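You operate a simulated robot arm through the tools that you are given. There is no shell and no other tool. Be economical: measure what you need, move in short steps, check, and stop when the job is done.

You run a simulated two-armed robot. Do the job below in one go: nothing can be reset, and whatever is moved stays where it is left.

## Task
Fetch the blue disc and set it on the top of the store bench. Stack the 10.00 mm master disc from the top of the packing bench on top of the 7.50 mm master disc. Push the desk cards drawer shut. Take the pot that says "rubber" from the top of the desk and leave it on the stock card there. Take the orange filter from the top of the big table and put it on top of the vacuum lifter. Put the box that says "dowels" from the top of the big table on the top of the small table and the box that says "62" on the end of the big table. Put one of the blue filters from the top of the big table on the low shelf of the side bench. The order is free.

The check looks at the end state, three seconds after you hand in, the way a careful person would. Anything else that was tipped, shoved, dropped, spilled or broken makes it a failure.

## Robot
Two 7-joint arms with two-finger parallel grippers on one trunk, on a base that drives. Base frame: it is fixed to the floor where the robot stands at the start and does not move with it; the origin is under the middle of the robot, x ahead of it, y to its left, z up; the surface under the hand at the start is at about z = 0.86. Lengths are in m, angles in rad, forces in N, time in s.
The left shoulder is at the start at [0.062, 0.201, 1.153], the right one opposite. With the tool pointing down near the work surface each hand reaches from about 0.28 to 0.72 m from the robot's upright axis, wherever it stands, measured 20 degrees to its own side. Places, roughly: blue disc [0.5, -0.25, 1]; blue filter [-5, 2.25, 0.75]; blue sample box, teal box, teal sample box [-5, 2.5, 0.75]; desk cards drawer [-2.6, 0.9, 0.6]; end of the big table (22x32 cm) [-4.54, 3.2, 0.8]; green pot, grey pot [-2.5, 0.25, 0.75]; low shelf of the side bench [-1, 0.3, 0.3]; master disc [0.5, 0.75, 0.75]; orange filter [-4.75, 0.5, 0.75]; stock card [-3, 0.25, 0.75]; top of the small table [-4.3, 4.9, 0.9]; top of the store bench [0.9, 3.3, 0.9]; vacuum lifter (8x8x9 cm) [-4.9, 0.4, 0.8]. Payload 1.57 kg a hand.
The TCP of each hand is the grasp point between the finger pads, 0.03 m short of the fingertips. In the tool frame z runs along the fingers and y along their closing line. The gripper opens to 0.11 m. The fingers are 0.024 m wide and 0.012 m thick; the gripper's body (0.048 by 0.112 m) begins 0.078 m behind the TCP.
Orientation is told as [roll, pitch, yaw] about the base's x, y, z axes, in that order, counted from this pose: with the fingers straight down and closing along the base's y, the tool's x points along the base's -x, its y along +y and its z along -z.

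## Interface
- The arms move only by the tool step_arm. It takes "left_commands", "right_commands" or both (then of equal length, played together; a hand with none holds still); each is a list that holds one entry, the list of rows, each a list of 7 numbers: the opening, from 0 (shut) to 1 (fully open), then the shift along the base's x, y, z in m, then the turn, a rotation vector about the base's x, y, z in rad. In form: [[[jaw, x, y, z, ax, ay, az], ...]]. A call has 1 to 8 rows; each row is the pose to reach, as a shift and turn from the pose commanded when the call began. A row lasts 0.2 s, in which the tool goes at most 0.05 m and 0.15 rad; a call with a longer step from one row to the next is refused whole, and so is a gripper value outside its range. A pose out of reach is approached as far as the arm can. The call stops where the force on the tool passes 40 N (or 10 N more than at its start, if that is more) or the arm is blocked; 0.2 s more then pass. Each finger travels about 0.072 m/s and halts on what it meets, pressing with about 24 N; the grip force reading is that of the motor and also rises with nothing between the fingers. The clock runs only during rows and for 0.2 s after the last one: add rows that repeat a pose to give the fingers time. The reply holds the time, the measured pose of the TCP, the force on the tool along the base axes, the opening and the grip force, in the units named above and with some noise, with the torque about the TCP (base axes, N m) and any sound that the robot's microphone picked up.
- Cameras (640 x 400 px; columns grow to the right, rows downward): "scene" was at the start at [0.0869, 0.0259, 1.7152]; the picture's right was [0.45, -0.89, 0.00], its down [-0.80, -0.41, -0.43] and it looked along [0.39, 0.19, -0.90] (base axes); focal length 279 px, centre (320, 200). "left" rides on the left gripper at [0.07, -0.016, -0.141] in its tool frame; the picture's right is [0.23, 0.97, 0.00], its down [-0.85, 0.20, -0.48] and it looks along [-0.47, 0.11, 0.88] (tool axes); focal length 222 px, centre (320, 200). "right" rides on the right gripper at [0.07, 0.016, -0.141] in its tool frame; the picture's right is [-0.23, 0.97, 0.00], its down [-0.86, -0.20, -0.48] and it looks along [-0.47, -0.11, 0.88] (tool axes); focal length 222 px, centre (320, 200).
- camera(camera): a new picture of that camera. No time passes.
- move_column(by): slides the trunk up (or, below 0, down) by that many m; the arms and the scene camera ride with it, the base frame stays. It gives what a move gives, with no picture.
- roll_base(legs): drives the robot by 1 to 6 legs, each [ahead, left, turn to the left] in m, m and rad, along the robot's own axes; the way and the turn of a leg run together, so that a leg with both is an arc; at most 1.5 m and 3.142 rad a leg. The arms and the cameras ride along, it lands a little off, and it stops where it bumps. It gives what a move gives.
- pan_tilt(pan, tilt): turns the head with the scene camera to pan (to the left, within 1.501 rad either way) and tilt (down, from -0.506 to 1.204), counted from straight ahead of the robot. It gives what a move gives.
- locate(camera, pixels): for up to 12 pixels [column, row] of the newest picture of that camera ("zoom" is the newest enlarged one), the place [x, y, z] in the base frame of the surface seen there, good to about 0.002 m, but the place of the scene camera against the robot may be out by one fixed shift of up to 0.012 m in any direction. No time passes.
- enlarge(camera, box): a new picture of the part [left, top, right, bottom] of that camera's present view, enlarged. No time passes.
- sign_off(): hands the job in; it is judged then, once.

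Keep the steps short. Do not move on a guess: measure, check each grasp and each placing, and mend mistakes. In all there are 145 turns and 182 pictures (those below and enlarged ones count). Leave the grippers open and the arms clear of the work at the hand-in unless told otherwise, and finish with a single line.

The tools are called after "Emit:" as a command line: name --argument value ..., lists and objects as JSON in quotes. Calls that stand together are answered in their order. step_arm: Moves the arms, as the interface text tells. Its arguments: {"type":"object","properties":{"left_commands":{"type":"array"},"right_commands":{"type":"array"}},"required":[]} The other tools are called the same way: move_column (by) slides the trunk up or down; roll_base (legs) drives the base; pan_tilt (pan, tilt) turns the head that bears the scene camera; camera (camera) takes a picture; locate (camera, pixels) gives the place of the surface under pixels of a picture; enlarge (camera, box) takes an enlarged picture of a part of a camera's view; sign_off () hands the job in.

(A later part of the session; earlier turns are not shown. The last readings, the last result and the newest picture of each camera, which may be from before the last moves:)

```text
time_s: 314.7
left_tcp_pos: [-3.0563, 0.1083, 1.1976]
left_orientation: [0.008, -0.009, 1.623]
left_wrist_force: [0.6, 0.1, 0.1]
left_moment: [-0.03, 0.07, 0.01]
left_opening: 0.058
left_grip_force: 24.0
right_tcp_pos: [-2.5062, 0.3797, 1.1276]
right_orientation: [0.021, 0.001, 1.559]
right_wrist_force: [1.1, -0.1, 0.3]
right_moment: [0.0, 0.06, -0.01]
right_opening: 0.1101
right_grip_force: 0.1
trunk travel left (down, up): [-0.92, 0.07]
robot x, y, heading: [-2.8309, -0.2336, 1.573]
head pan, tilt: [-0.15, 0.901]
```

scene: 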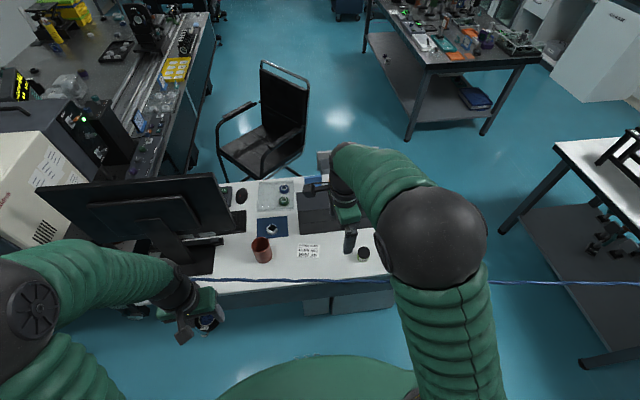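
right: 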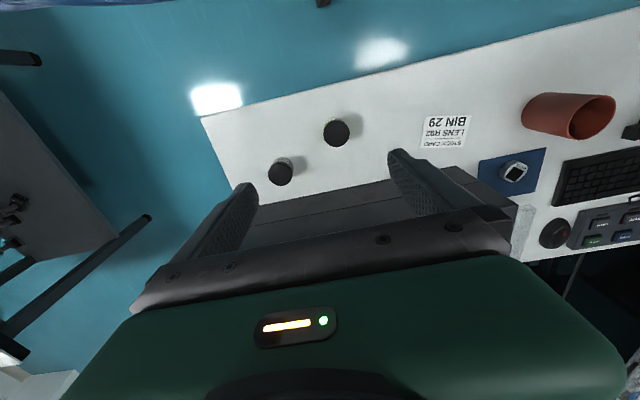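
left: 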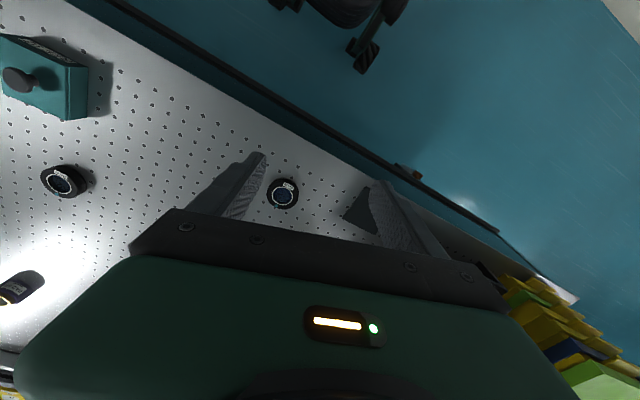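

Emit:
step_arm --right_commands '[[[1, -0.004, -0.01, -0.03, 0, 0, 0], [1, -0.008, -0.02, -0.07, 0, 0, 0], [1, -0.008, -0.02, -0.11, 0, 0, 0], [1, -0.008, -0.02, -0.15, 0, 0, 0], [1, -0.008, -0.02, -0.19, 0, 0, 0], [1, -0.008, -0.02, -0.21, 0, 0, 0], [1, -0.008, -0.02, -0.21, 0, 0, 0]]]'

Emit:
camera --camera "right"

Emit:
camera --camera "scene"

```text
time_s: 316.3
left_tcp_pos: [-3.0713, 0.1074, 1.1958]
left_orientation: [-0.004, -0.008, 1.624]
left_wrist_force: [0.9, -0.2, -0.9]
left_moment: [-0.01, 0.01, 0.02]
left_opening: 0.0584
left_grip_force: 23.8
right_tcp_pos: [-2.5287, 0.3594, 0.9217]
right_orientation: [0.01, -0.004, 1.559]
right_wrist_force: [0.1, 0.8, -0.4]
right_moment: [-0.02, 0.01, 0.01]
right_opening: 0.11
right_grip_force: 0.1
trunk travel left (down, up): [-0.92, 0.07]
robot x, y, heading: [-2.8357, -0.2346, 1.573]
head pan, tilt: [-0.15, 0.901]
```

```text
45 pictures are left
```

right: 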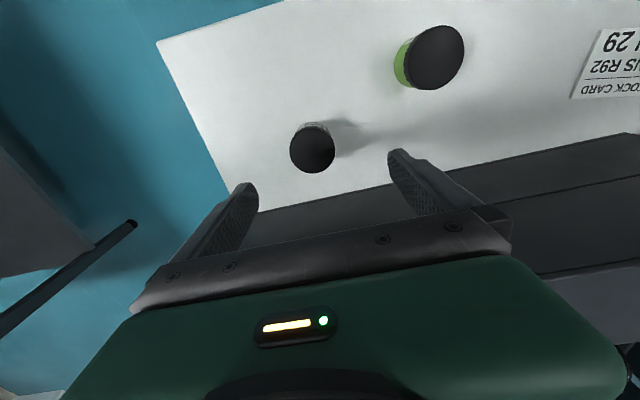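

```text
44 pictures are left
```

scene: 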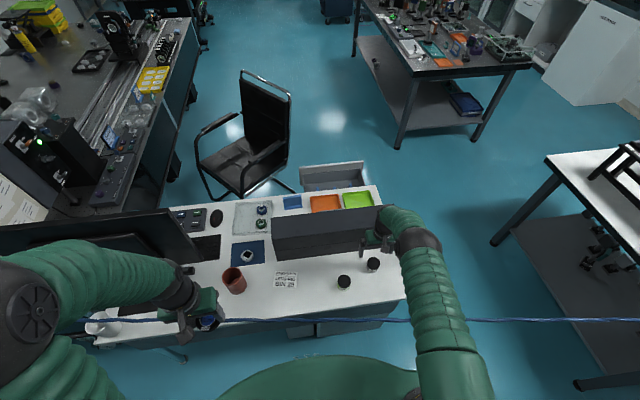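

Check clearance to the dark box behind the pot and re-measure the pot.

Emit:
locate --camera "right" --pixels '[[312, 149], [290, 150], [335, 148], [312, 126], [314, 171], [300, 198], [360, 185], [300, 215], [480, 230], [540, 200]]'

```text
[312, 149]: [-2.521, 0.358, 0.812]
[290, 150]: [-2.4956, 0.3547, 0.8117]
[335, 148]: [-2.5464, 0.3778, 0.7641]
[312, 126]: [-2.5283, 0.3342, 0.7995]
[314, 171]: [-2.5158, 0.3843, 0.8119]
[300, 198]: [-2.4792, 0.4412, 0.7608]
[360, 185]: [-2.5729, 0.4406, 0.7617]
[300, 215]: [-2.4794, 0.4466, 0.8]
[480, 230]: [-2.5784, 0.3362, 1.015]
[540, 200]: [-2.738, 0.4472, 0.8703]
```

Pot centre (-2.5205, 0.3585); box front at y=0.447, so there is room. Descend and grip.

Emit:
step_arm --right_commands '[[[1, 0.008, -0.001, -0.03, 0, 0, 0], [1, 0.008, -0.001, -0.06, 0, 0, 0], [1, 0.008, -0.001, -0.09, 0, 0, 0], [1, 0.008, -0.001, -0.11, 0, 0, 0], [1, 0.008, -0.001, -0.1235, 0, 0, 0], [1, 0.008, -0.001, -0.1235, 0, 0, 0]]]'

Emit:
step_arm --right_commands '[[[0.2, 0, 0, 0, 0, 0, 0], [0.2, 0, 0, 0, 0, 0, 0], [0.2, 0, 0, 0, 0, 0, 0], [0.2, 0, 0, 0, 0, 0, 0]]]'

Emit:
camera --camera "scene"

```text
time_s: 317.7
left_tcp_pos: [-3.0719, 0.1065, 1.1959]
left_orientation: [-0.005, -0.009, 1.624]
left_wrist_force: [-0.7, 0.3, -1.3]
left_moment: [0.04, 0.0, 0.02]
left_opening: 0.0581
left_grip_force: 24.2
right_tcp_pos: [-2.5247, 0.3417, 0.8361]
right_orientation: [0.007, -0.015, 1.56]
right_wrist_force: [-0.2, 0.7, -0.1]
right_moment: [0.01, 0.01, 0.01]
right_opening: 0.11
right_grip_force: 0.0
right hand out of reach, approached as far as the arm can: row 2, 3, 4, 5, 6
trunk travel left (down, up): [-0.92, 0.07]
robot x, y, heading: [-2.8331, -0.2392, 1.575]
head pan, tilt: [-0.15, 0.901]
```

```text
time_s: 318.7
left_tcp_pos: [-3.0716, 0.1071, 1.1958]
left_orientation: [-0.006, -0.006, 1.624]
left_wrist_force: [0.1, -0.6, -0.1]
left_moment: [-0.01, -0.03, 0.01]
left_opening: 0.0581
left_grip_force: 24.0
right_tcp_pos: [-2.5261, 0.3407, 0.8372]
right_orientation: [0.005, -0.014, 1.56]
right_wrist_force: [0.2, 0.5, 0.0]
right_moment: [-0.02, -0.04, 0.02]
right_opening: 0.0222
right_grip_force: 0.1
trunk travel left (down, up): [-0.92, 0.07]
robot x, y, heading: [-2.8356, -0.2354, 1.574]
head pan, tilt: [-0.15, 0.901]
```

```text
43 pictures are left
```

scene: 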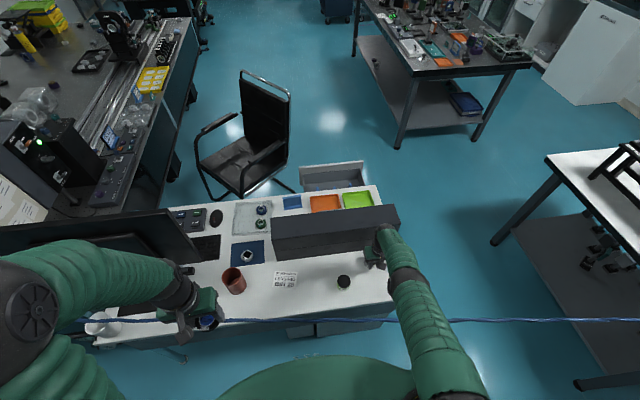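

Out of reach by 4 cm with the trunk this high, and the fingers closed just above the lid. I'll rise, open, lower the trunk 0.08 and check the pot.

Emit:
step_arm --right_commands '[[[0.2, 0, 0, 0.15, 0, 0, 0]]]'

Emit:
step_arm --right_commands '[[[0.2, 0, 0, 0.04, 0, 0, 0], [0.2, 0, 0, 0.08, 0, 0, 0], [0.2, 0, 0, 0.12, 0, 0, 0], [0.6, 0, 0, 0.15, 0, 0, 0], [1, 0, 0, 0.17, 0, 0, 0], [1, 0, 0, 0.17, 0, 0, 0]]]'

Emit:
move_column --by -0.08

Emit:
camera --camera "right"

Emit:
locate --camera "right" --pixels '[[312, 149], [290, 150], [314, 171], [312, 160], [300, 160]]'

```text
refused: row 1 steps farther than a row can; nothing moved
```

```text
time_s: 320.1
left_tcp_pos: [-3.0707, 0.1076, 1.1957]
left_orientation: [-0.005, -0.008, 1.623]
left_wrist_force: [0.3, 0.4, -0.4]
left_moment: [0.02, -0.01, -0.03]
left_opening: 0.058
left_grip_force: 24.1
right_tcp_pos: [-2.5278, 0.3325, 1.0015]
right_orientation: [0.01, -0.001, 1.559]
right_wrist_force: [0.1, -0.1, 0.8]
right_moment: [0.02, -0.04, 0.03]
right_opening: 0.11
right_grip_force: 0.1
trunk travel left (down, up): [-0.92, 0.07]
robot x, y, heading: [-2.8314, -0.235, 1.574]
head pan, tilt: [-0.15, 0.901]
```

```text
time_s: 321.2
left_tcp_pos: [-3.0714, 0.1064, 1.1159]
left_orientation: [-0.005, -0.009, 1.624]
left_wrist_force: [0.1, -0.6, 0.1]
left_moment: [0.0, -0.03, -0.02]
left_opening: 0.058
left_grip_force: 23.7
right_tcp_pos: [-2.5288, 0.3335, 0.9224]
right_orientation: [0.008, -0.002, 1.56]
right_wrist_force: [0.3, 0.1, -0.3]
right_moment: [-0.02, -0.01, -0.02]
right_opening: 0.11
right_grip_force: 0.1
trunk travel left (down, up): [-0.84, 0.15]
robot x, y, heading: [-2.8353, -0.2374, 1.571]
head pan, tilt: [-0.15, 0.901]
```

```text
42 pictures are left
```

right: 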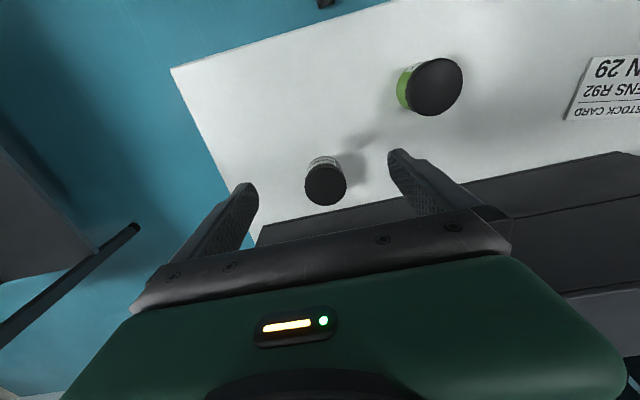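

```text
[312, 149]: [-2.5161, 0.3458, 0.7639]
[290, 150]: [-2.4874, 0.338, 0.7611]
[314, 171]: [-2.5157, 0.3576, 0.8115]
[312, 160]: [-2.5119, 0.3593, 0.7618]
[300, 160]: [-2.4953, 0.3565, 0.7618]
```

Emit:
locate --camera "right" --pixels '[[326, 185], [307, 187], [345, 183], [327, 203], [325, 168]]'

```text
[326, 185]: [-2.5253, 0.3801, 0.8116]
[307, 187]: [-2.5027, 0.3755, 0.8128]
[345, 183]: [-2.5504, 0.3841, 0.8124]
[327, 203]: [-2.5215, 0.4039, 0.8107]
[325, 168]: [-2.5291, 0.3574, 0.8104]
```

The pot was nudged about 2 cm north but stands upright, now centred at (-2.5265, 0.380). I'll move the base 5 cm ahead for reach.

Emit:
roll_base --legs '[[0.06, 0, 0]]'

Emit:
step_arm --right_commands '[[[1, 0, -0.01, 0, 0, 0, 0], [1, 0, -0.01, 0, 0, 0, 0], [1, 0, -0.01, 0, 0, 0, 0], [1, 0, -0.01, 0, 0, 0, 0]]]'

```text
time_s: 322.2
left_tcp_pos: [-3.0712, 0.1568, 1.1192]
left_orientation: [-0.005, -0.017, 1.623]
left_wrist_force: [-0.1, -1.0, -0.5]
left_moment: [0.08, 0.02, 0.04]
left_opening: 0.0581
left_grip_force: 23.6
right_tcp_pos: [-2.5271, 0.3844, 0.9284]
right_orientation: [0.011, -0.012, 1.558]
right_wrist_force: [-0.7, -0.8, -0.3]
right_moment: [0.02, -0.03, -0.01]
right_opening: 0.1101
right_grip_force: 0.1
trunk travel left (down, up): [-0.84, 0.15]
robot x, y, heading: [-2.8335, -0.1732, 1.574]
head pan, tilt: [-0.15, 0.901]
```

```text
time_s: 323.2
left_tcp_pos: [-3.0727, 0.17, 1.1154]
left_orientation: [-0.003, -0.006, 1.624]
left_wrist_force: [-0.1, -0.3, -0.8]
left_moment: [-0.02, 0.0, 0.0]
left_opening: 0.0578
left_grip_force: 24.1
right_tcp_pos: [-2.5282, 0.3849, 0.9218]
right_orientation: [0.009, 0.0, 1.556]
right_wrist_force: [0.5, -0.2, 0.6]
right_moment: [-0.01, -0.02, -0.01]
right_opening: 0.1098
right_grip_force: 0.0
trunk travel left (down, up): [-0.84, 0.15]
robot x, y, heading: [-2.8363, -0.1745, 1.579]
head pan, tilt: [-0.15, 0.901]
```

Emit:
step_arm --right_commands '[[[1, 0.0015, -0.005, -0.03, 0, 0, 0], [1, 0.0015, -0.005, -0.06, 0, 0, 0], [1, 0.0015, -0.005, -0.09, 0, 0, 0], [1, 0.0015, -0.005, -0.11, 0, 0, 0], [1, 0.0015, -0.005, -0.122, 0, 0, 0], [1, 0.0015, -0.005, -0.122, 0, 0, 0]]]'

Emit:
enlarge --camera "right" --box '[220, 80, 420, 250]'

```text
time_s: 324.6
left_tcp_pos: [-3.0703, 0.1668, 1.1164]
left_orientation: [-0.006, -0.01, 1.622]
left_wrist_force: [-1.2, 1.1, -0.9]
left_moment: [0.02, 0.01, -0.02]
left_opening: 0.058
left_grip_force: 24.2
right_tcp_pos: [-2.5268, 0.3747, 0.8028]
right_orientation: [0.007, -0.004, 1.561]
right_wrist_force: [-0.4, 0.0, -0.3]
right_moment: [-0.01, 0.02, 0.0]
right_opening: 0.1099
right_grip_force: 0.1
trunk travel left (down, up): [-0.84, 0.15]
robot x, y, heading: [-2.8318, -0.1748, 1.571]
head pan, tilt: [-0.15, 0.901]
```

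```text
2.35 times, centred on (320, 165) of right
```

zoom: 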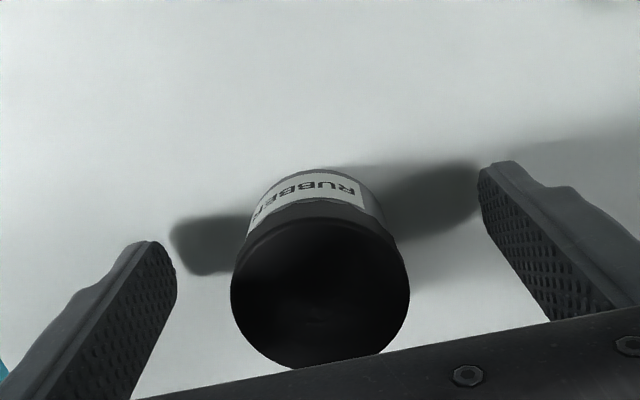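

Pot between the fingers, 5 mm off in y. Adjust and close.

Emit:
step_arm --right_commands '[[[1, 0, 0.006, -0.003, 0, 0, 0], [1, 0, 0.006, -0.003, 0, 0, 0], [0.2, 0, 0.006, -0.003, 0, 0, 0], [0.2, 0, 0.006, -0.003, 0, 0, 0], [0.2, 0, 0.006, -0.003, 0, 0, 0], [0.2, 0, 0.006, -0.003, 0, 0, 0]]]'

Emit:
enlarge --camera "right" --box '[220, 80, 420, 250]'

```text
time_s: 326.0
left_tcp_pos: [-3.0715, 0.1671, 1.117]
left_orientation: [-0.005, -0.011, 1.624]
left_wrist_force: [0.2, -0.2, -1.2]
left_moment: [-0.02, 0.0, -0.02]
left_opening: 0.0582
left_grip_force: 24.6
right_tcp_pos: [-2.5266, 0.3822, 0.7997]
right_orientation: [0.01, -0.002, 1.56]
right_wrist_force: [0.0, -0.2, 2.3]
right_moment: [-0.01, -0.12, 0.01]
right_opening: 0.0529
right_grip_force: 24.5
trunk travel left (down, up): [-0.84, 0.15]
robot x, y, heading: [-2.8353, -0.1735, 1.577]
head pan, tilt: [-0.15, 0.901]
```

```text
2.35 times, centred on (320, 165) of right
```

zoom: 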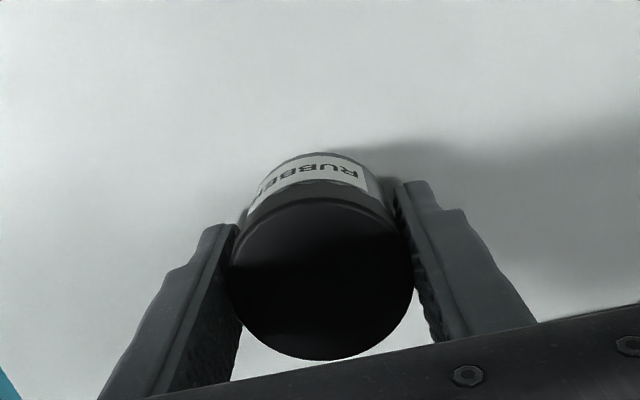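

Gripped. Lift 10 cm and carry toward the card by arm alone.

Emit:
step_arm --right_commands '[[[0.2, 0, 0, 0.005, 0, 0, 0], [0.2, 0, 0, 0.02, 0, 0, 0], [0.2, 0, -0.002, 0.05, 0, 0, 0], [0.2, 0, -0.005, 0.08, 0, 0, 0], [0.2, -0.03, -0.008, 0.1, 0, 0, 0], [0.2, -0.07, -0.01, 0.1, 0, 0, 0], [0.2, -0.11, -0.012, 0.1, 0, 0, 0], [0.2, -0.15, -0.014, 0.1, 0, 0, 0]]]'

Emit:
step_arm --right_commands '[[[0.2, -0.04, 0, 0, 0, 0, 0], [0.2, -0.08, 0, 0, 0, 0, 0], [0.2, -0.12, 0, 0, 0, 0, 0], [0.2, -0.16, 0, 0, 0, 0, 0], [0.2, -0.2, 0, 0, 0, 0, 0], [0.2, -0.22, 0, 0, 0, 0, 0], [0.2, -0.22, 0, 0, 0, 0, 0]]]'

Emit:
camera --camera "scene"

```text
time_s: 327.8
left_tcp_pos: [-3.0734, 0.1662, 1.1157]
left_orientation: [-0.006, -0.011, 1.622]
left_wrist_force: [0.3, 0.3, -0.7]
left_moment: [0.03, 0.01, -0.01]
left_opening: 0.058
left_grip_force: 23.8
right_tcp_pos: [-2.6791, 0.3701, 0.8979]
right_orientation: [0.007, -0.003, 1.559]
right_wrist_force: [0.7, -0.3, -1.4]
right_moment: [0.01, 0.0, -0.01]
right_opening: 0.0526
right_grip_force: 23.9
trunk travel left (down, up): [-0.84, 0.15]
robot x, y, heading: [-2.8345, -0.1775, 1.57]
head pan, tilt: [-0.15, 0.901]
```

```text
time_s: 329.4
left_tcp_pos: [-3.0732, 0.1673, 1.1167]
left_orientation: [-0.008, -0.011, 1.624]
left_wrist_force: [0.2, 0.5, -0.3]
left_moment: [0.0, -0.03, 0.0]
left_opening: 0.0578
left_grip_force: 23.9
right_tcp_pos: [-2.8981, 0.3707, 0.8987]
right_orientation: [0.008, -0.003, 1.555]
right_wrist_force: [-0.2, -0.2, -0.5]
right_moment: [-0.03, 0.01, 0.03]
right_opening: 0.0531
right_grip_force: 23.6
trunk travel left (down, up): [-0.84, 0.15]
robot x, y, heading: [-2.8334, -0.1743, 1.576]
head pan, tilt: [-0.15, 0.901]
```

```text
39 pictures are left
```

scene: 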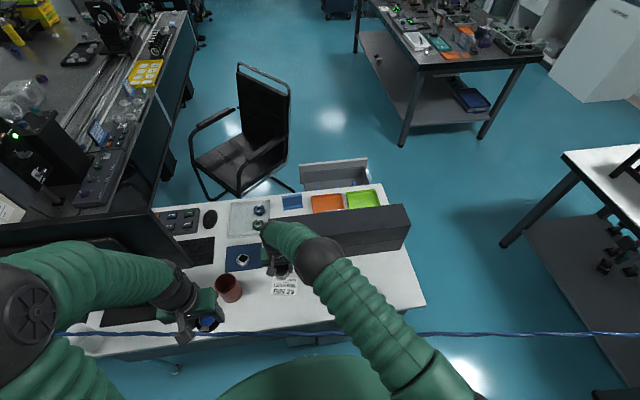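

Reached. Lower onto the card centre.

Emit:
step_arm --right_commands '[[[0.2, -0.002, -0.005, -0.02, 0, 0, 0], [0.2, -0.002, -0.005, -0.05, 0, 0, 0], [0.2, -0.002, -0.005, -0.075, 0, 0, 0], [0.2, -0.002, -0.005, -0.09, 0, 0, 0], [0.2, -0.002, -0.005, -0.095, 0, 0, 0], [0.2, -0.002, -0.005, -0.095, 0, 0, 0]]]'

Emit:
enlarge --camera "right" --box '[200, 60, 440, 250]'

```text
time_s: 330.8
left_tcp_pos: [-3.0728, 0.1676, 1.1152]
left_orientation: [-0.007, -0.01, 1.623]
left_wrist_force: [0.1, -0.5, 0.0]
left_moment: [0.01, 0.01, -0.01]
left_opening: 0.058
left_grip_force: 23.8
right_tcp_pos: [-2.9012, 0.3637, 0.8041]
right_orientation: [0.008, -0.003, 1.56]
right_wrist_force: [-0.9, 0.1, 11.3]
right_moment: [0.13, -0.16, 0.0]
right_opening: 0.0529
right_grip_force: 23.8
trunk travel left (down, up): [-0.84, 0.15]
robot x, y, heading: [-2.834, -0.1715, 1.574]
head pan, tilt: [-0.15, 0.901]
```

```text
2.11 times, centred on (320, 155) of right
```

zoom: 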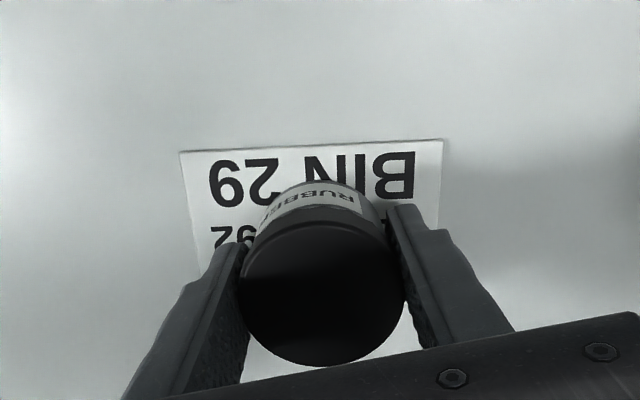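

Resting on the card (11 N). Open, rise, retract.

Emit:
step_arm --right_commands '[[[0.5, 0, 0, 0.001, 0, 0, 0], [0.75, 0, 0, 0.001, 0, 0, 0], [0.85, 0, 0, 0.001, 0, 0, 0], [0.85, 0, 0, 0.03, 0, 0, 0], [0.85, 0, 0, 0.07, 0, 0, 0], [0.85, 0, 0, 0.12, 0, 0, 0], [0.85, 0.02, 0, 0.16, 0, 0, 0], [0.85, 0.04, 0, 0.2, 0, 0, 0]]]'

Emit:
step_arm --right_commands '[[[0.85, 0.03, -0.02, 0.03, 0, 0, 0], [0.85, 0.06, -0.04, 0.06, 0, 0, 0], [0.85, 0.09, -0.07, 0.09, 0, 0, 0], [0.85, 0.12, -0.1, 0.11, 0, 0, 0], [0.85, 0.15, -0.13, 0.11, 0, 0, 0], [0.85, 0.17, -0.16, 0.11, 0, 0, 0]]]'

Emit:
camera --camera "scene"

Emit:
enlarge --camera "scene" --box '[200, 140, 440, 340]'

```text
time_s: 332.6
left_tcp_pos: [-3.0715, 0.1657, 1.1173]
left_orientation: [-0.005, -0.01, 1.623]
left_wrist_force: [0.0, -0.8, -0.2]
left_moment: [0.02, 0.0, -0.02]
left_opening: 0.0575
left_grip_force: 23.8
right_tcp_pos: [-2.8572, 0.3635, 1.0041]
right_orientation: [0.01, -0.004, 1.56]
right_wrist_force: [0.1, 0.2, 0.3]
right_moment: [-0.01, 0.01, 0.02]
right_opening: 0.0934
right_grip_force: 0.1
trunk travel left (down, up): [-0.84, 0.15]
robot x, y, heading: [-2.8353, -0.1781, 1.572]
head pan, tilt: [-0.15, 0.901]
```

```text
refused: row 3 steps farther than a row can; nothing moved
```

```text
37 pictures are left
```

scene: 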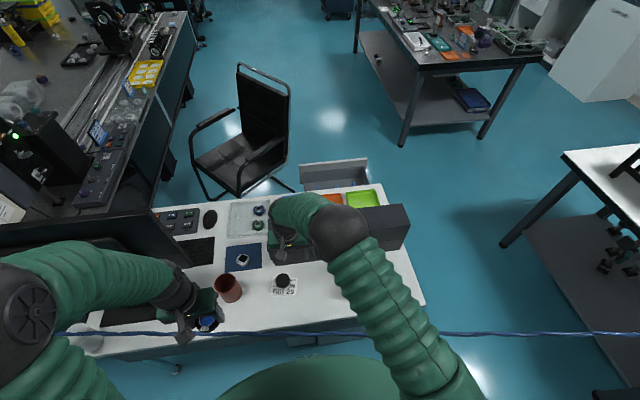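

```text
2.00 times, centred on (320, 240) of scene
```

zoom: 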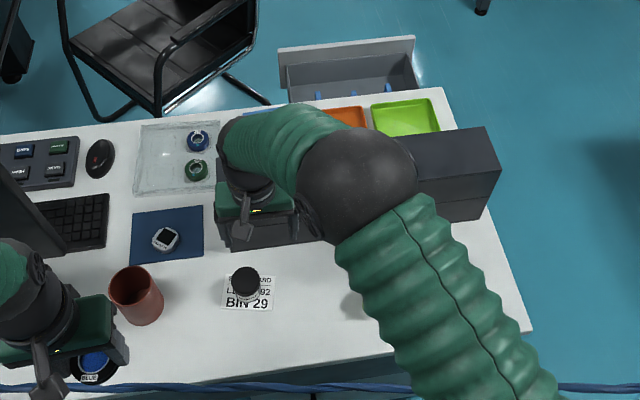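

The pot stands on the card. The drawer and the side bench lie on the other side of the hose, so I'll go around by the west aisle. First retract the right hand well above the hose, raise the trunk, then drive back.

Emit:
step_arm --right_commands '[[[0.85, 0, 0, 0.045, 0, 0, 0], [0.85, 0, 0, 0.09, 0, 0, 0], [0.85, 0.02, -0.02, 0.12, 0, 0, 0], [0.85, 0.05, -0.05, 0.13, 0, 0, 0], [0.85, 0.08, -0.08, 0.14, 0, 0, 0], [0.85, 0.11, -0.11, 0.14, 0, 0, 0], [0.85, 0.14, -0.14, 0.14, 0, 0, 0], [0.85, 0.17, -0.17, 0.14, 0, 0, 0]]]'

Emit:
move_column --by 0.1

Emit:
roll_base --legs '[[-0.4, 0, 0], [0, 0, -1.574], [-1.5, 0, 0], [-1.25, 0, 0]]'

```text
time_s: 334.4
left_tcp_pos: [-3.071, 0.1651, 1.1181]
left_orientation: [-0.005, -0.011, 1.626]
left_wrist_force: [-0.5, -1.0, -0.7]
left_moment: [0.01, 0.0, -0.02]
left_opening: 0.0581
left_grip_force: 24.4
right_tcp_pos: [-2.6871, 0.1908, 1.1431]
right_orientation: [0.011, -0.004, 1.559]
right_wrist_force: [0.6, -0.3, -0.3]
right_moment: [-0.03, 0.02, -0.01]
right_opening: 0.0935
right_grip_force: 0.0
trunk travel left (down, up): [-0.84, 0.15]
robot x, y, heading: [-2.8306, -0.1744, 1.579]
head pan, tilt: [-0.15, 0.901]
```

```text
time_s: 335.8
left_tcp_pos: [-3.0727, 0.1659, 1.2152]
left_orientation: [-0.007, -0.01, 1.621]
left_wrist_force: [-0.6, 0.2, -0.7]
left_moment: [0.04, 0.04, 0.0]
left_opening: 0.0578
left_grip_force: 24.2
right_tcp_pos: [-2.6888, 0.1928, 1.2421]
right_orientation: [0.009, -0.003, 1.557]
right_wrist_force: [-0.1, 0.4, -0.1]
right_moment: [0.0, 0.0, -0.01]
right_opening: 0.0934
right_grip_force: 0.0
trunk travel left (down, up): [-0.94, 0.05]
robot x, y, heading: [-2.834, -0.1732, 1.572]
head pan, tilt: [-0.15, 0.901]
```

```text
time_s: 355.1
left_tcp_pos: [-5.2371, -0.3301, 1.2161]
left_orientation: [-0.005, -0.007, 0.025]
left_wrist_force: [-0.1, -0.4, -0.9]
left_moment: [-0.01, -0.02, 0.04]
left_opening: 0.058
left_grip_force: 23.8
right_tcp_pos: [-5.2213, -0.717, 1.2427]
right_orientation: [0.009, -0.001, -0.041]
right_wrist_force: [-0.6, -0.1, -0.6]
right_moment: [-0.02, 0.0, 0.03]
right_opening: 0.0935
right_grip_force: 0.0
trunk travel left (down, up): [-0.94, 0.05]
robot x, y, heading: [-5.5875, -0.5599, -0.026]
head pan, tilt: [-0.15, 0.901]
```

At (-5.59, -0.56). Strafe north along the aisle in two legs, then correct.

Emit:
roll_base --legs '[[-0.03, 1.4, 0.026], [0, 1.4, 0]]'

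```text
time_s: 368.7
left_tcp_pos: [-5.3209, 2.5076, 1.2164]
left_orientation: [-0.004, -0.01, 0.09]
left_wrist_force: [0.1, 0.2, -0.8]
left_moment: [0.01, 0.04, -0.01]
left_opening: 0.0581
left_grip_force: 24.0
right_tcp_pos: [-5.2814, 2.1268, 1.2438]
right_orientation: [0.012, -0.002, 0.024]
right_wrist_force: [0.5, 0.8, -0.6]
right_moment: [0.03, 0.0, 0.0]
right_opening: 0.0935
right_grip_force: 0.0
trunk travel left (down, up): [-0.94, 0.05]
robot x, y, heading: [-5.6535, 2.2632, 0.035]
head pan, tilt: [-0.15, 0.901]
```

Emit:
roll_base --legs '[[0.04, 0.8, -0.035], [0, 0.77, 0], [1.5, 0, 0], [1.2, 0, 0]]'

Emit:
pan_tilt --pan -1.2 --tilt 0.6

Emit:
camera --camera "scene"

Emit:
locate --camera "scene" --pixels '[[60, 250], [20, 330], [120, 200], [200, 200], [250, 220], [300, 200], [340, 240], [400, 250]]'

```text
time_s: 389.7
left_tcp_pos: [-2.5267, 4.0054, 1.2176]
left_orientation: [-0.005, -0.011, 0.028]
left_wrist_force: [0.0, 0.3, -0.5]
left_moment: [0.05, 0.01, 0.03]
left_opening: 0.058
left_grip_force: 23.0
right_tcp_pos: [-2.5091, 3.6215, 1.2447]
right_orientation: [0.009, -0.008, -0.038]
right_wrist_force: [-0.7, -1.3, -0.6]
right_moment: [0.0, 0.01, 0.0]
right_opening: 0.0935
right_grip_force: 0.0
trunk travel left (down, up): [-0.94, 0.05]
robot x, y, heading: [-2.8686, 3.7776, -0.023]
head pan, tilt: [-0.15, 0.901]
```

```text
time_s: 391.0
left_tcp_pos: [-2.5272, 4.0065, 1.2173]
left_orientation: [-0.007, -0.012, 0.028]
left_wrist_force: [-0.5, 0.7, -1.1]
left_moment: [-0.01, 0.04, 0.01]
left_opening: 0.0578
left_grip_force: 24.2
right_tcp_pos: [-2.5096, 3.6228, 1.2442]
right_orientation: [0.008, -0.005, -0.041]
right_wrist_force: [0.2, -0.4, -0.2]
right_moment: [-0.04, 0.02, 0.02]
right_opening: 0.0934
right_grip_force: 0.1
trunk travel left (down, up): [-0.94, 0.05]
robot x, y, heading: [-2.872, 3.7783, -0.024]
head pan, tilt: [-1.201, 0.6]
```

```text
35 pictures are left
```

scene: 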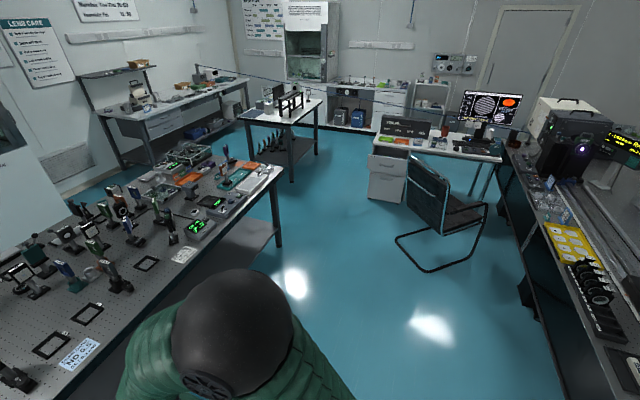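

```text
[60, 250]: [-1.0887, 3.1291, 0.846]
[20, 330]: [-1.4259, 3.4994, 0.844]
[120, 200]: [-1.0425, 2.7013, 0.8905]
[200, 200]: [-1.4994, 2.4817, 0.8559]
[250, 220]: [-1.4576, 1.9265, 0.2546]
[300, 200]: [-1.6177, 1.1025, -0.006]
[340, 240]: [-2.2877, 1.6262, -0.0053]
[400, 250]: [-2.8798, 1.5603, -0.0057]
```

Clear aisle. Turn to face -y and drive toward the drawer.

Emit:
roll_base --legs '[[0, 0, -1.547], [1.45, 0.15, 0], [0.5, 0.1, 0]]'

Emit:
pan_tilt --pan -0.1 --tilt 0.8

Emit:
camera --camera "scene"

```text
time_s: 404.5
left_tcp_pos: [-2.4478, 1.5174, 1.2206]
left_orientation: [-0.003, -0.02, -1.543]
left_wrist_force: [0.3, 1.0, -0.8]
left_moment: [0.0, -0.01, -0.02]
left_opening: 0.0579
left_grip_force: 23.8
right_tcp_pos: [-2.8326, 1.4996, 1.246]
right_orientation: [0.011, -0.012, -1.607]
right_wrist_force: [-0.2, 0.3, -0.5]
right_moment: [-0.02, -0.02, -0.01]
right_opening: 0.0933
right_grip_force: 0.0
trunk travel left (down, up): [-0.94, 0.05]
robot x, y, heading: [-2.6749, 1.8548, -1.592]
head pan, tilt: [-1.201, 0.6]
stopped in leg 3: the robot was blocked; the commanded pose is now the measured one
```

```text
time_s: 405.8
left_tcp_pos: [-2.4436, 1.5154, 1.2181]
left_orientation: [-0.006, -0.017, -1.542]
left_wrist_force: [0.6, -0.6, -0.9]
left_moment: [-0.01, -0.01, 0.01]
left_opening: 0.0578
left_grip_force: 23.6
right_tcp_pos: [-2.8275, 1.4976, 1.246]
right_orientation: [0.009, -0.008, -1.606]
right_wrist_force: [0.6, 0.2, -0.1]
right_moment: [-0.03, 0.02, -0.01]
right_opening: 0.0937
right_grip_force: 0.0
trunk travel left (down, up): [-0.94, 0.05]
robot x, y, heading: [-2.6747, 1.8572, -1.595]
head pan, tilt: [-0.099, 0.799]
```

```text
34 pictures are left
```

scene: 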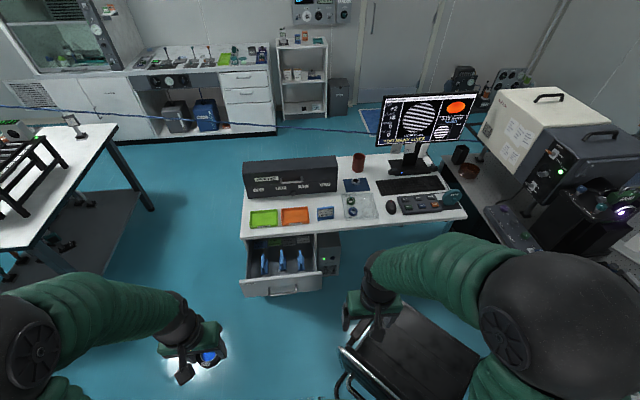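

The base was blocked in leg 3, probably touching the chair's foot on my right. I'll back off, move left, and check the chair and drawer positions.

Emit:
locate --camera "scene" --pixels '[[343, 352], [345, 395], [247, 290], [320, 287], [285, 291], [245, 247], [283, 272], [285, 240], [318, 265], [400, 330]]'

Emit:
roll_base --legs '[[-0.08, 0, 0.02], [0, 0.35, 0]]'

Emit:
pan_tilt --pan -0.3 --tilt 0.85

Emit:
camera --camera "scene"

```text
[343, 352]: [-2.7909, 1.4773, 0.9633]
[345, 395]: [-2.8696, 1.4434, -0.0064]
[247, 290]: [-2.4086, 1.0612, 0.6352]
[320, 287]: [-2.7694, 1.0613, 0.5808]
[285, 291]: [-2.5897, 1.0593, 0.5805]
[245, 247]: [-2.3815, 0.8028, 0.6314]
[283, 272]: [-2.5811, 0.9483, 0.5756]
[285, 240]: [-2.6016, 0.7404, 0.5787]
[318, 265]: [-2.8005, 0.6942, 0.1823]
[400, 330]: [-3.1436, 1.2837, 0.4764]
```

```text
time_s: 408.8
left_tcp_pos: [-2.1116, 1.5959, 1.2214]
left_orientation: [0.007, -0.02, -1.533]
left_wrist_force: [0.1, 0.4, -1.2]
left_moment: [0.01, 0.08, 0.03]
left_opening: 0.0579
left_grip_force: 24.5
right_tcp_pos: [-2.4957, 1.5758, 1.2442]
right_orientation: [0.021, -0.011, -1.601]
right_wrist_force: [0.3, 0.9, 0.6]
right_moment: [0.01, 0.03, 0.01]
right_opening: 0.0934
right_grip_force: 0.0
trunk travel left (down, up): [-0.94, 0.05]
robot x, y, heading: [-2.3256, 1.9301, -1.578]
head pan, tilt: [-0.099, 0.799]
```

```text
time_s: 409.5
left_tcp_pos: [-2.0988, 1.5941, 1.2195]
left_orientation: [-0.007, -0.017, -1.536]
left_wrist_force: [0.1, 0.3, -1.6]
left_moment: [0.04, 0.0, 0.03]
left_opening: 0.0578
left_grip_force: 23.8
right_tcp_pos: [-2.4833, 1.5736, 1.2455]
right_orientation: [0.01, -0.01, -1.602]
right_wrist_force: [0.1, 0.2, -0.6]
right_moment: [0.0, -0.01, -0.02]
right_opening: 0.0932
right_grip_force: 0.0
trunk travel left (down, up): [-0.94, 0.05]
robot x, y, heading: [-2.3299, 1.9324, -1.582]
head pan, tilt: [-0.3, 0.85]
```

```text
33 pictures are left
```

scene: 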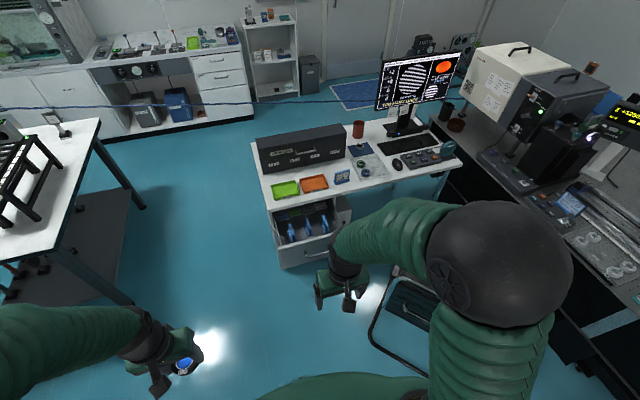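

The drawer front is at y≈1.07, x -2.41…-2.77, z≈0.58, and must go about 0.25 m toward the desk. I'll move ahead 0.5, close the right hand and tilt it 45° so the fingertips lead, then lower the trunk.

Emit:
roll_base --legs '[[0.0, 0.1, 0.01], [0.48, 0, 0]]'

Emit:
step_arm --right_commands '[[[0.6, 0, 0.02, 0, -0.14, 0, 0], [0.4, 0, 0.04, 0, -0.28, 0, 0], [0.2, 0, 0.06, 0, -0.42, 0, 0], [0, 0, 0.08, 0, -0.56, 0, 0], [0, 0, 0.1, 0, -0.7, 0, 0], [0, 0, 0.1, 0, -0.785, 0, 0]]]'

Emit:
move_column --by -0.4

Emit:
camera --camera "scene"

```text
time_s: 413.1
left_tcp_pos: [-1.9693, 1.1172, 1.2152]
left_orientation: [-0.023, -0.017, -1.518]
left_wrist_force: [0.5, 1.1, 0.0]
left_moment: [-0.01, 0.07, 0.01]
left_opening: 0.058
left_grip_force: 24.0
right_tcp_pos: [-2.3525, 1.092, 1.2491]
right_orientation: [-0.007, -0.015, -1.585]
right_wrist_force: [0.8, -0.6, 0.0]
right_moment: [0.0, 0.02, 0.0]
right_opening: 0.0935
right_grip_force: 0.0
trunk travel left (down, up): [-0.94, 0.05]
robot x, y, heading: [-2.2249, 1.4496, -1.574]
head pan, tilt: [-0.3, 0.85]
```

```text
time_s: 414.5
left_tcp_pos: [-2.0031, 1.1171, 1.2218]
left_orientation: [0.001, -0.02, -1.522]
left_wrist_force: [0.0, -0.4, -1.6]
left_moment: [-0.02, 0.01, 0.04]
left_opening: 0.0579
left_grip_force: 24.3
right_tcp_pos: [-2.2805, 1.0338, 1.2589]
right_orientation: [0.527, -0.466, -2.411]
right_wrist_force: [-0.7, -0.2, 0.3]
right_moment: [-0.01, -0.03, 0.04]
right_opening: 0.0
right_grip_force: 21.0
right hand out of reach, approached as far as the arm can: row 2, 3, 4, 5, 6
trunk travel left (down, up): [-0.94, 0.05]
robot x, y, heading: [-2.2252, 1.4472, -1.574]
head pan, tilt: [-0.3, 0.85]
stopped in row 6 (right hand): the arm was blocked; the commanded pose is now the measured one
```

```text
time_s: 416.3
left_tcp_pos: [-2.0002, 1.1142, 1.0583]
left_orientation: [0.0, -0.017, -1.521]
left_wrist_force: [0.1, 0.0, -0.5]
left_moment: [0.01, 0.0, -0.01]
left_opening: 0.0578
left_grip_force: 24.2
right_tcp_pos: [-2.2512, 1.0294, 1.1283]
right_orientation: [0.649, -0.359, -2.454]
right_wrist_force: [-0.3, -0.4, -0.6]
right_moment: [0.0, -0.01, 0.0]
right_opening: 0.0
right_grip_force: 21.1
trunk travel left (down, up): [-0.783, 0.207]
robot x, y, heading: [-2.2251, 1.4513, -1.573]
head pan, tilt: [-0.3, 0.85]
stopped: the arm was blocked; the commanded pose is now the measured one
```

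```text
32 pictures are left
```

scene: 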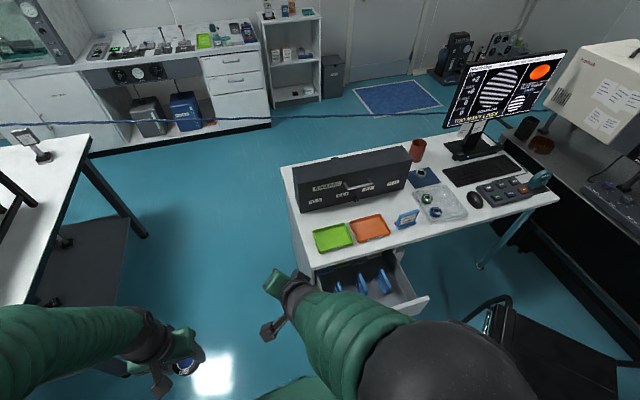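

The 45° tilt worked (fingers point forward and down), but the arm is cramped. I'll back off 0.3 m, extend the hand right and forward, then lower the trunk in part.

Emit:
roll_base --legs '[[-0.3, 0, 0]]'

Emit:
step_arm --right_commands '[[[0, -0.035, -0.02, 0, 0, 0, 0], [0, -0.07, -0.04, 0, 0, 0, 0], [0, -0.105, -0.06, 0, 0, 0, 0], [0, -0.14, -0.08, 0, 0, 0, 0], [0, -0.175, -0.1, 0, 0, 0, 0], [0, -0.21, -0.11, 0, 0, 0, 0], [0, -0.245, -0.12, 0, 0, 0, 0], [0, -0.28, -0.13, 0, 0, 0, 0]]]'

Emit:
move_column --by -0.3

Emit:
camera --camera "scene"

```text
time_s: 418.3
left_tcp_pos: [-1.9968, 1.4086, 1.0615]
left_orientation: [0.0, -0.015, -1.521]
left_wrist_force: [0.6, 0.1, -0.8]
left_moment: [0.0, -0.02, -0.01]
left_opening: 0.0582
left_grip_force: 23.8
right_tcp_pos: [-2.2494, 1.3222, 1.1311]
right_orientation: [0.64, -0.363, -2.455]
right_wrist_force: [-0.2, 0.1, -0.3]
right_moment: [0.02, 0.0, 0.04]
right_opening: 0.0001
right_grip_force: 21.2
trunk travel left (down, up): [-0.783, 0.207]
robot x, y, heading: [-2.2283, 1.7453, -1.567]
head pan, tilt: [-0.3, 0.85]
```

```text
time_s: 420.1
left_tcp_pos: [-2.0015, 1.411, 1.0627]
left_orientation: [0.003, -0.018, -1.522]
left_wrist_force: [-0.5, 0.0, -0.9]
left_moment: [0.04, -0.03, 0.02]
left_opening: 0.058
left_grip_force: 23.9
right_tcp_pos: [-2.5326, 1.1924, 1.1293]
right_orientation: [0.646, -0.361, -2.458]
right_wrist_force: [-0.1, 0.1, 0.0]
right_moment: [0.01, -0.03, 0.0]
right_opening: 0.0001
right_grip_force: 21.4
trunk travel left (down, up): [-0.783, 0.207]
robot x, y, heading: [-2.2297, 1.7434, -1.576]
head pan, tilt: [-0.3, 0.85]
```

```text
time_s: 423.1
left_tcp_pos: [-1.9982, 1.4122, 0.7637]
left_orientation: [0.001, -0.019, -1.523]
left_wrist_force: [0.2, -0.1, -0.6]
left_moment: [0.03, 0.0, 0.02]
left_opening: 0.0581
left_grip_force: 23.7
right_tcp_pos: [-2.5303, 1.1949, 0.8325]
right_orientation: [0.645, -0.363, -2.458]
right_wrist_force: [0.0, 0.4, -0.6]
right_moment: [0.04, 0.01, -0.02]
right_opening: 0.0
right_grip_force: 21.3
trunk travel left (down, up): [-0.483, 0.507]
robot x, y, heading: [-2.2271, 1.7416, -1.57]
head pan, tilt: [-0.3, 0.85]
```

```text
31 pictures are left
```

scene: 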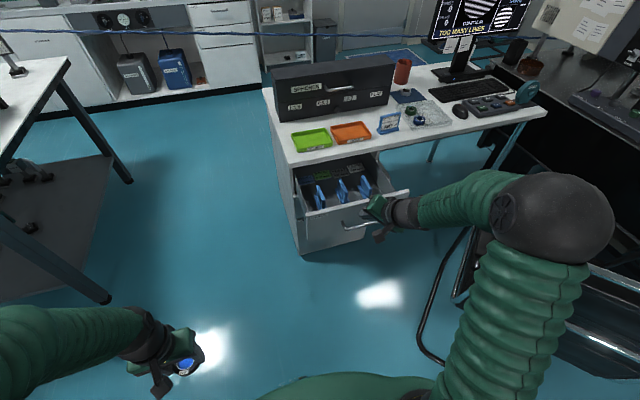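

Measure chair and elbow clearance and the drawer front.

Emit:
locate --camera "scene" --pixels '[[460, 290], [430, 300], [600, 350], [580, 375], [550, 205], [490, 210], [325, 208], [395, 193], [345, 235], [310, 215], [632, 350]]'

Emit:
enlarge --camera "scene" --box '[280, 150, 640, 390]'

```text
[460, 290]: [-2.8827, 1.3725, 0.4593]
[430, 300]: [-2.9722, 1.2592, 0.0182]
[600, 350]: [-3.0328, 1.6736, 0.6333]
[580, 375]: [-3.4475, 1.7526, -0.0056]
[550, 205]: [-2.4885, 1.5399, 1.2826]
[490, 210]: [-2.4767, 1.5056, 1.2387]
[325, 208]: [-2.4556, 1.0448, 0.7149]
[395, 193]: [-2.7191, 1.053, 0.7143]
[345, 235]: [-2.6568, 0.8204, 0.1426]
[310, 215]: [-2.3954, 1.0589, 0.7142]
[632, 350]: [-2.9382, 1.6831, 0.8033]
```

```text
1.67 times, centred on (460, 270) of scene
```

zoom: 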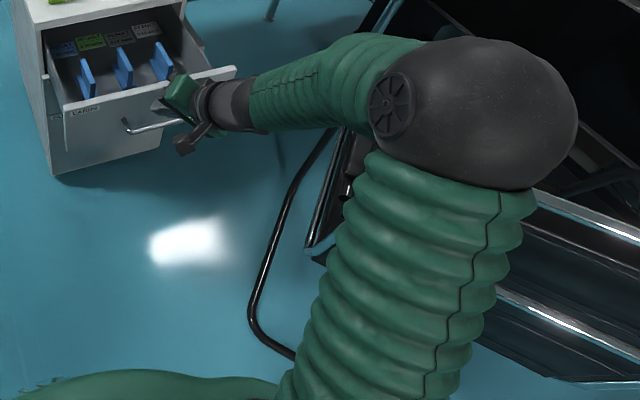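

The elbow is high and clear of the chair. The drawer front spans z up to 0.72 at y≈1.065. I'll lower the fingertips to z≈0.66 at its middle, then drive 0.26 m ahead to push it most of the way.

Emit:
step_arm --right_commands '[[[0, -0.02, 0, -0.035, 0, 0, 0], [0, -0.04, 0, -0.07, 0, 0, 0], [0, -0.055, 0, -0.11, 0, 0, 0], [0, -0.055, 0, -0.15, 0, 0, 0], [0, -0.055, 0, -0.15, 0, 0, 0]]]'

Emit:
roll_base --legs '[[0.26, 0, 0]]'

Emit:
camera --camera "scene"

```text
time_s: 424.3
left_tcp_pos: [-2.0003, 1.4116, 0.7633]
left_orientation: [0.0, -0.02, -1.524]
left_wrist_force: [-0.5, 0.2, -0.4]
left_moment: [0.02, -0.01, 0.01]
left_opening: 0.0583
left_grip_force: 24.4
right_tcp_pos: [-2.5881, 1.1928, 0.6807]
right_orientation: [0.647, -0.366, -2.457]
right_wrist_force: [0.5, -0.4, 0.2]
right_moment: [0.0, 0.01, 0.01]
right_opening: 0.0001
right_grip_force: 21.6
trunk travel left (down, up): [-0.483, 0.507]
robot x, y, heading: [-2.2286, 1.7413, -1.569]
head pan, tilt: [-0.3, 0.85]
```

```text
time_s: 426.2
left_tcp_pos: [-1.9997, 1.1479, 0.7619]
left_orientation: [0.0, -0.015, -1.521]
left_wrist_force: [0.3, 0.3, -0.5]
left_moment: [0.04, 0.02, 0.01]
left_opening: 0.0577
left_grip_force: 24.2
right_tcp_pos: [-2.5886, 0.9276, 0.6799]
right_orientation: [0.645, -0.363, -2.457]
right_wrist_force: [0.7, -0.2, -0.2]
right_moment: [0.01, 0.03, 0.0]
right_opening: 0.0001
right_grip_force: 21.1
trunk travel left (down, up): [-0.483, 0.507]
robot x, y, heading: [-2.2279, 1.4801, -1.572]
head pan, tilt: [-0.3, 0.85]
```

```text
29 pictures are left
```

scene: 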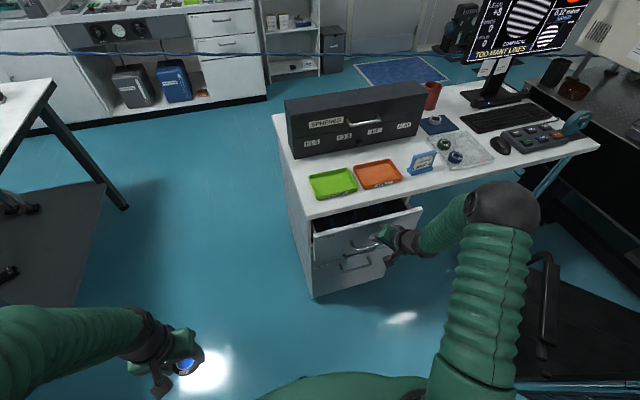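

The drawer is mostly in. I'll push on with the arm until it stops.

Emit:
step_arm --right_commands '[[[0, 0, -0.02, 0, 0, 0, 0], [0, 0, -0.035, 0, 0, 0, 0], [0, 0, -0.05, 0, 0, 0, 0], [0, 0, -0.06, 0, 0, 0, 0], [0, 0, -0.07, 0, 0, 0, 0], [0, 0, -0.08, 0, 0, 0, 0], [0, 0, -0.09, 0, 0, 0, 0], [0, 0, -0.1, 0, 0, 0, 0]]]'

Emit:
camera --camera "scene"

Emit:
enlarge --camera "scene" --box '[290, 170, 450, 300]'

```text
time_s: 427.7
left_tcp_pos: [-1.9978, 1.1529, 0.7649]
left_orientation: [-0.004, -0.026, -1.523]
left_wrist_force: [-0.2, -0.1, -0.3]
left_moment: [0.01, 0.0, 0.01]
left_opening: 0.058
left_grip_force: 23.9
right_tcp_pos: [-2.5885, 0.8576, 0.6815]
right_orientation: [0.636, -0.362, -2.454]
right_wrist_force: [2.3, 23.0, 18.5]
right_moment: [-0.25, -0.11, 0.15]
right_opening: 0.0
right_grip_force: 21.1
trunk travel left (down, up): [-0.483, 0.507]
robot x, y, heading: [-2.2274, 1.4819, -1.57]
head pan, tilt: [-0.3, 0.85]
stopped in row 7 (right hand): the force on the tool passed its limit at 51 N (the readings are from after the stop); the commanded pose is now the measured one
```

```text
28 pictures are left
```

scene: 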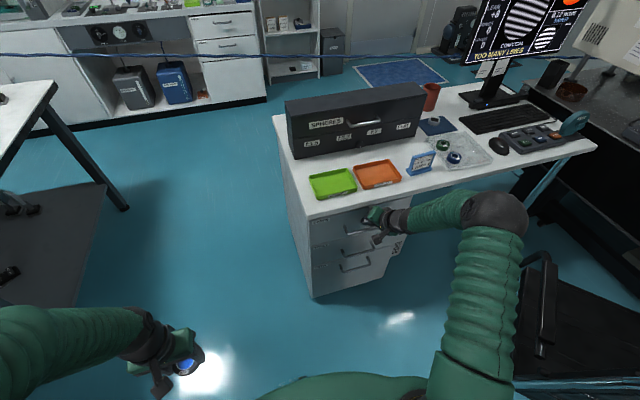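

```text
3.08 times, centred on (370, 235) of scene
```

zoom: 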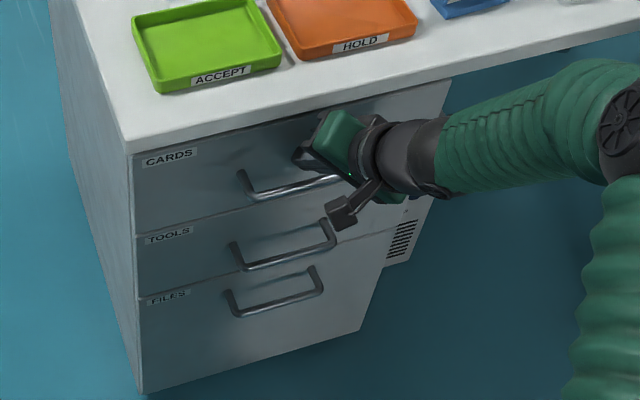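

The CARDS drawer is flush. Now retract the hand and look at the side bench's low shelf on my left.

Emit:
step_arm --right_commands '[[[0, 0, 0.04, 0.02, 0, 0, 0], [0, 0, 0.08, 0.04, 0, 0, 0], [0, 0, 0.12, 0.06, 0, 0, 0]]]'

Emit:
roll_base --legs '[[-0.25, 0, 0]]'

Emit:
pan_tilt --pan 0.6 --tilt 0.7

Emit:
camera --camera "scene"

```text
time_s: 428.5
left_tcp_pos: [-1.9984, 1.1485, 0.7639]
left_orientation: [-0.002, -0.021, -1.523]
left_wrist_force: [0.3, -0.5, -0.1]
left_moment: [-0.02, 0.01, 0.01]
left_opening: 0.0579
left_grip_force: 24.3
right_tcp_pos: [-2.587, 0.9728, 0.7389]
right_orientation: [0.637, -0.358, -2.454]
right_wrist_force: [0.1, 0.1, -0.1]
right_moment: [-0.01, 0.01, -0.02]
right_opening: 0.0
right_grip_force: 21.1
trunk travel left (down, up): [-0.483, 0.507]
robot x, y, heading: [-2.2297, 1.4824, -1.57]
head pan, tilt: [-0.3, 0.85]
```

```text
time_s: 430.3
left_tcp_pos: [-2.0008, 1.4013, 0.7642]
left_orientation: [0.001, -0.021, -1.525]
left_wrist_force: [-0.3, 0.1, -0.7]
left_moment: [-0.04, -0.01, 0.04]
left_opening: 0.0582
left_grip_force: 24.0
right_tcp_pos: [-2.5897, 1.2261, 0.738]
right_orientation: [0.637, -0.355, -2.458]
right_wrist_force: [0.0, 0.6, 0.4]
right_moment: [0.01, -0.01, 0.03]
right_opening: 0.0
right_grip_force: 21.1
trunk travel left (down, up): [-0.483, 0.507]
robot x, y, heading: [-2.2292, 1.7346, -1.575]
head pan, tilt: [-0.3, 0.85]
```

```text
time_s: 431.5
left_tcp_pos: [-2.0012, 1.4012, 0.7645]
left_orientation: [0.0, -0.02, -1.526]
left_wrist_force: [-0.3, 0.3, -0.2]
left_moment: [-0.02, -0.01, -0.02]
left_opening: 0.0581
left_grip_force: 23.6
right_tcp_pos: [-2.5907, 1.2256, 0.7387]
right_orientation: [0.636, -0.355, -2.457]
right_wrist_force: [0.2, -0.3, 0.9]
right_moment: [-0.02, 0.04, -0.01]
right_opening: 0.0
right_grip_force: 21.6
trunk travel left (down, up): [-0.483, 0.507]
robot x, y, heading: [-2.2246, 1.7313, -1.569]
head pan, tilt: [0.6, 0.7]
```

```text
26 pictures are left
```

scene: 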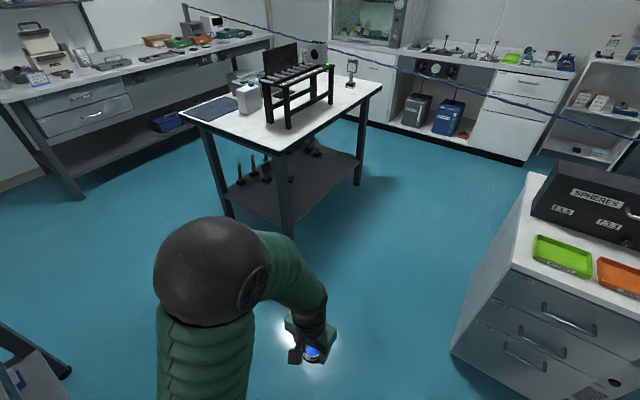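

Emit:
enlarge --camera "scene" --box '[180, 70, 400, 240]'

Emit:
locate --camera "zoom" --pixels '[[290, 220], [300, 375], [310, 390], [145, 330], [160, 300], [260, 340], [340, 320], [400, 290], [440, 270], [480, 260], [525, 195], [585, 50]]'

```text
2.35 times, centred on (290, 155) of scene
```

zoom: 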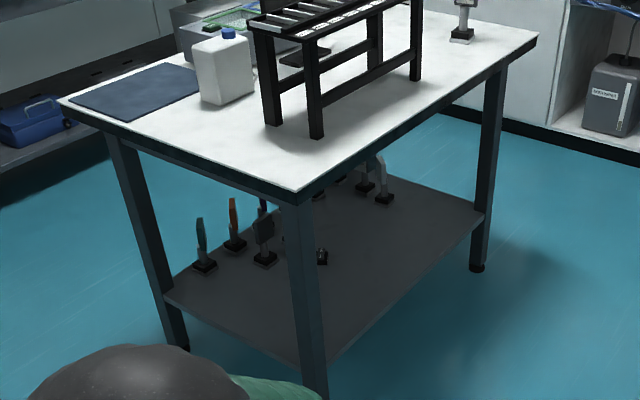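

```text
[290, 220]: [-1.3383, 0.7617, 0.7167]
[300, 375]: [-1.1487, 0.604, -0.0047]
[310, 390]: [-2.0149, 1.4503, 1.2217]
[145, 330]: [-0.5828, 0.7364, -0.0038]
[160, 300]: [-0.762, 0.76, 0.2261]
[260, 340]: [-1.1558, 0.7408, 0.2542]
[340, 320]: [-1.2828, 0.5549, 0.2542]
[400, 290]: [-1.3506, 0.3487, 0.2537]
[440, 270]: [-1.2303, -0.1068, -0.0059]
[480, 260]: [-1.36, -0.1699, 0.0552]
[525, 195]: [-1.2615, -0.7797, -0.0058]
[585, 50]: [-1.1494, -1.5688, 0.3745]
```

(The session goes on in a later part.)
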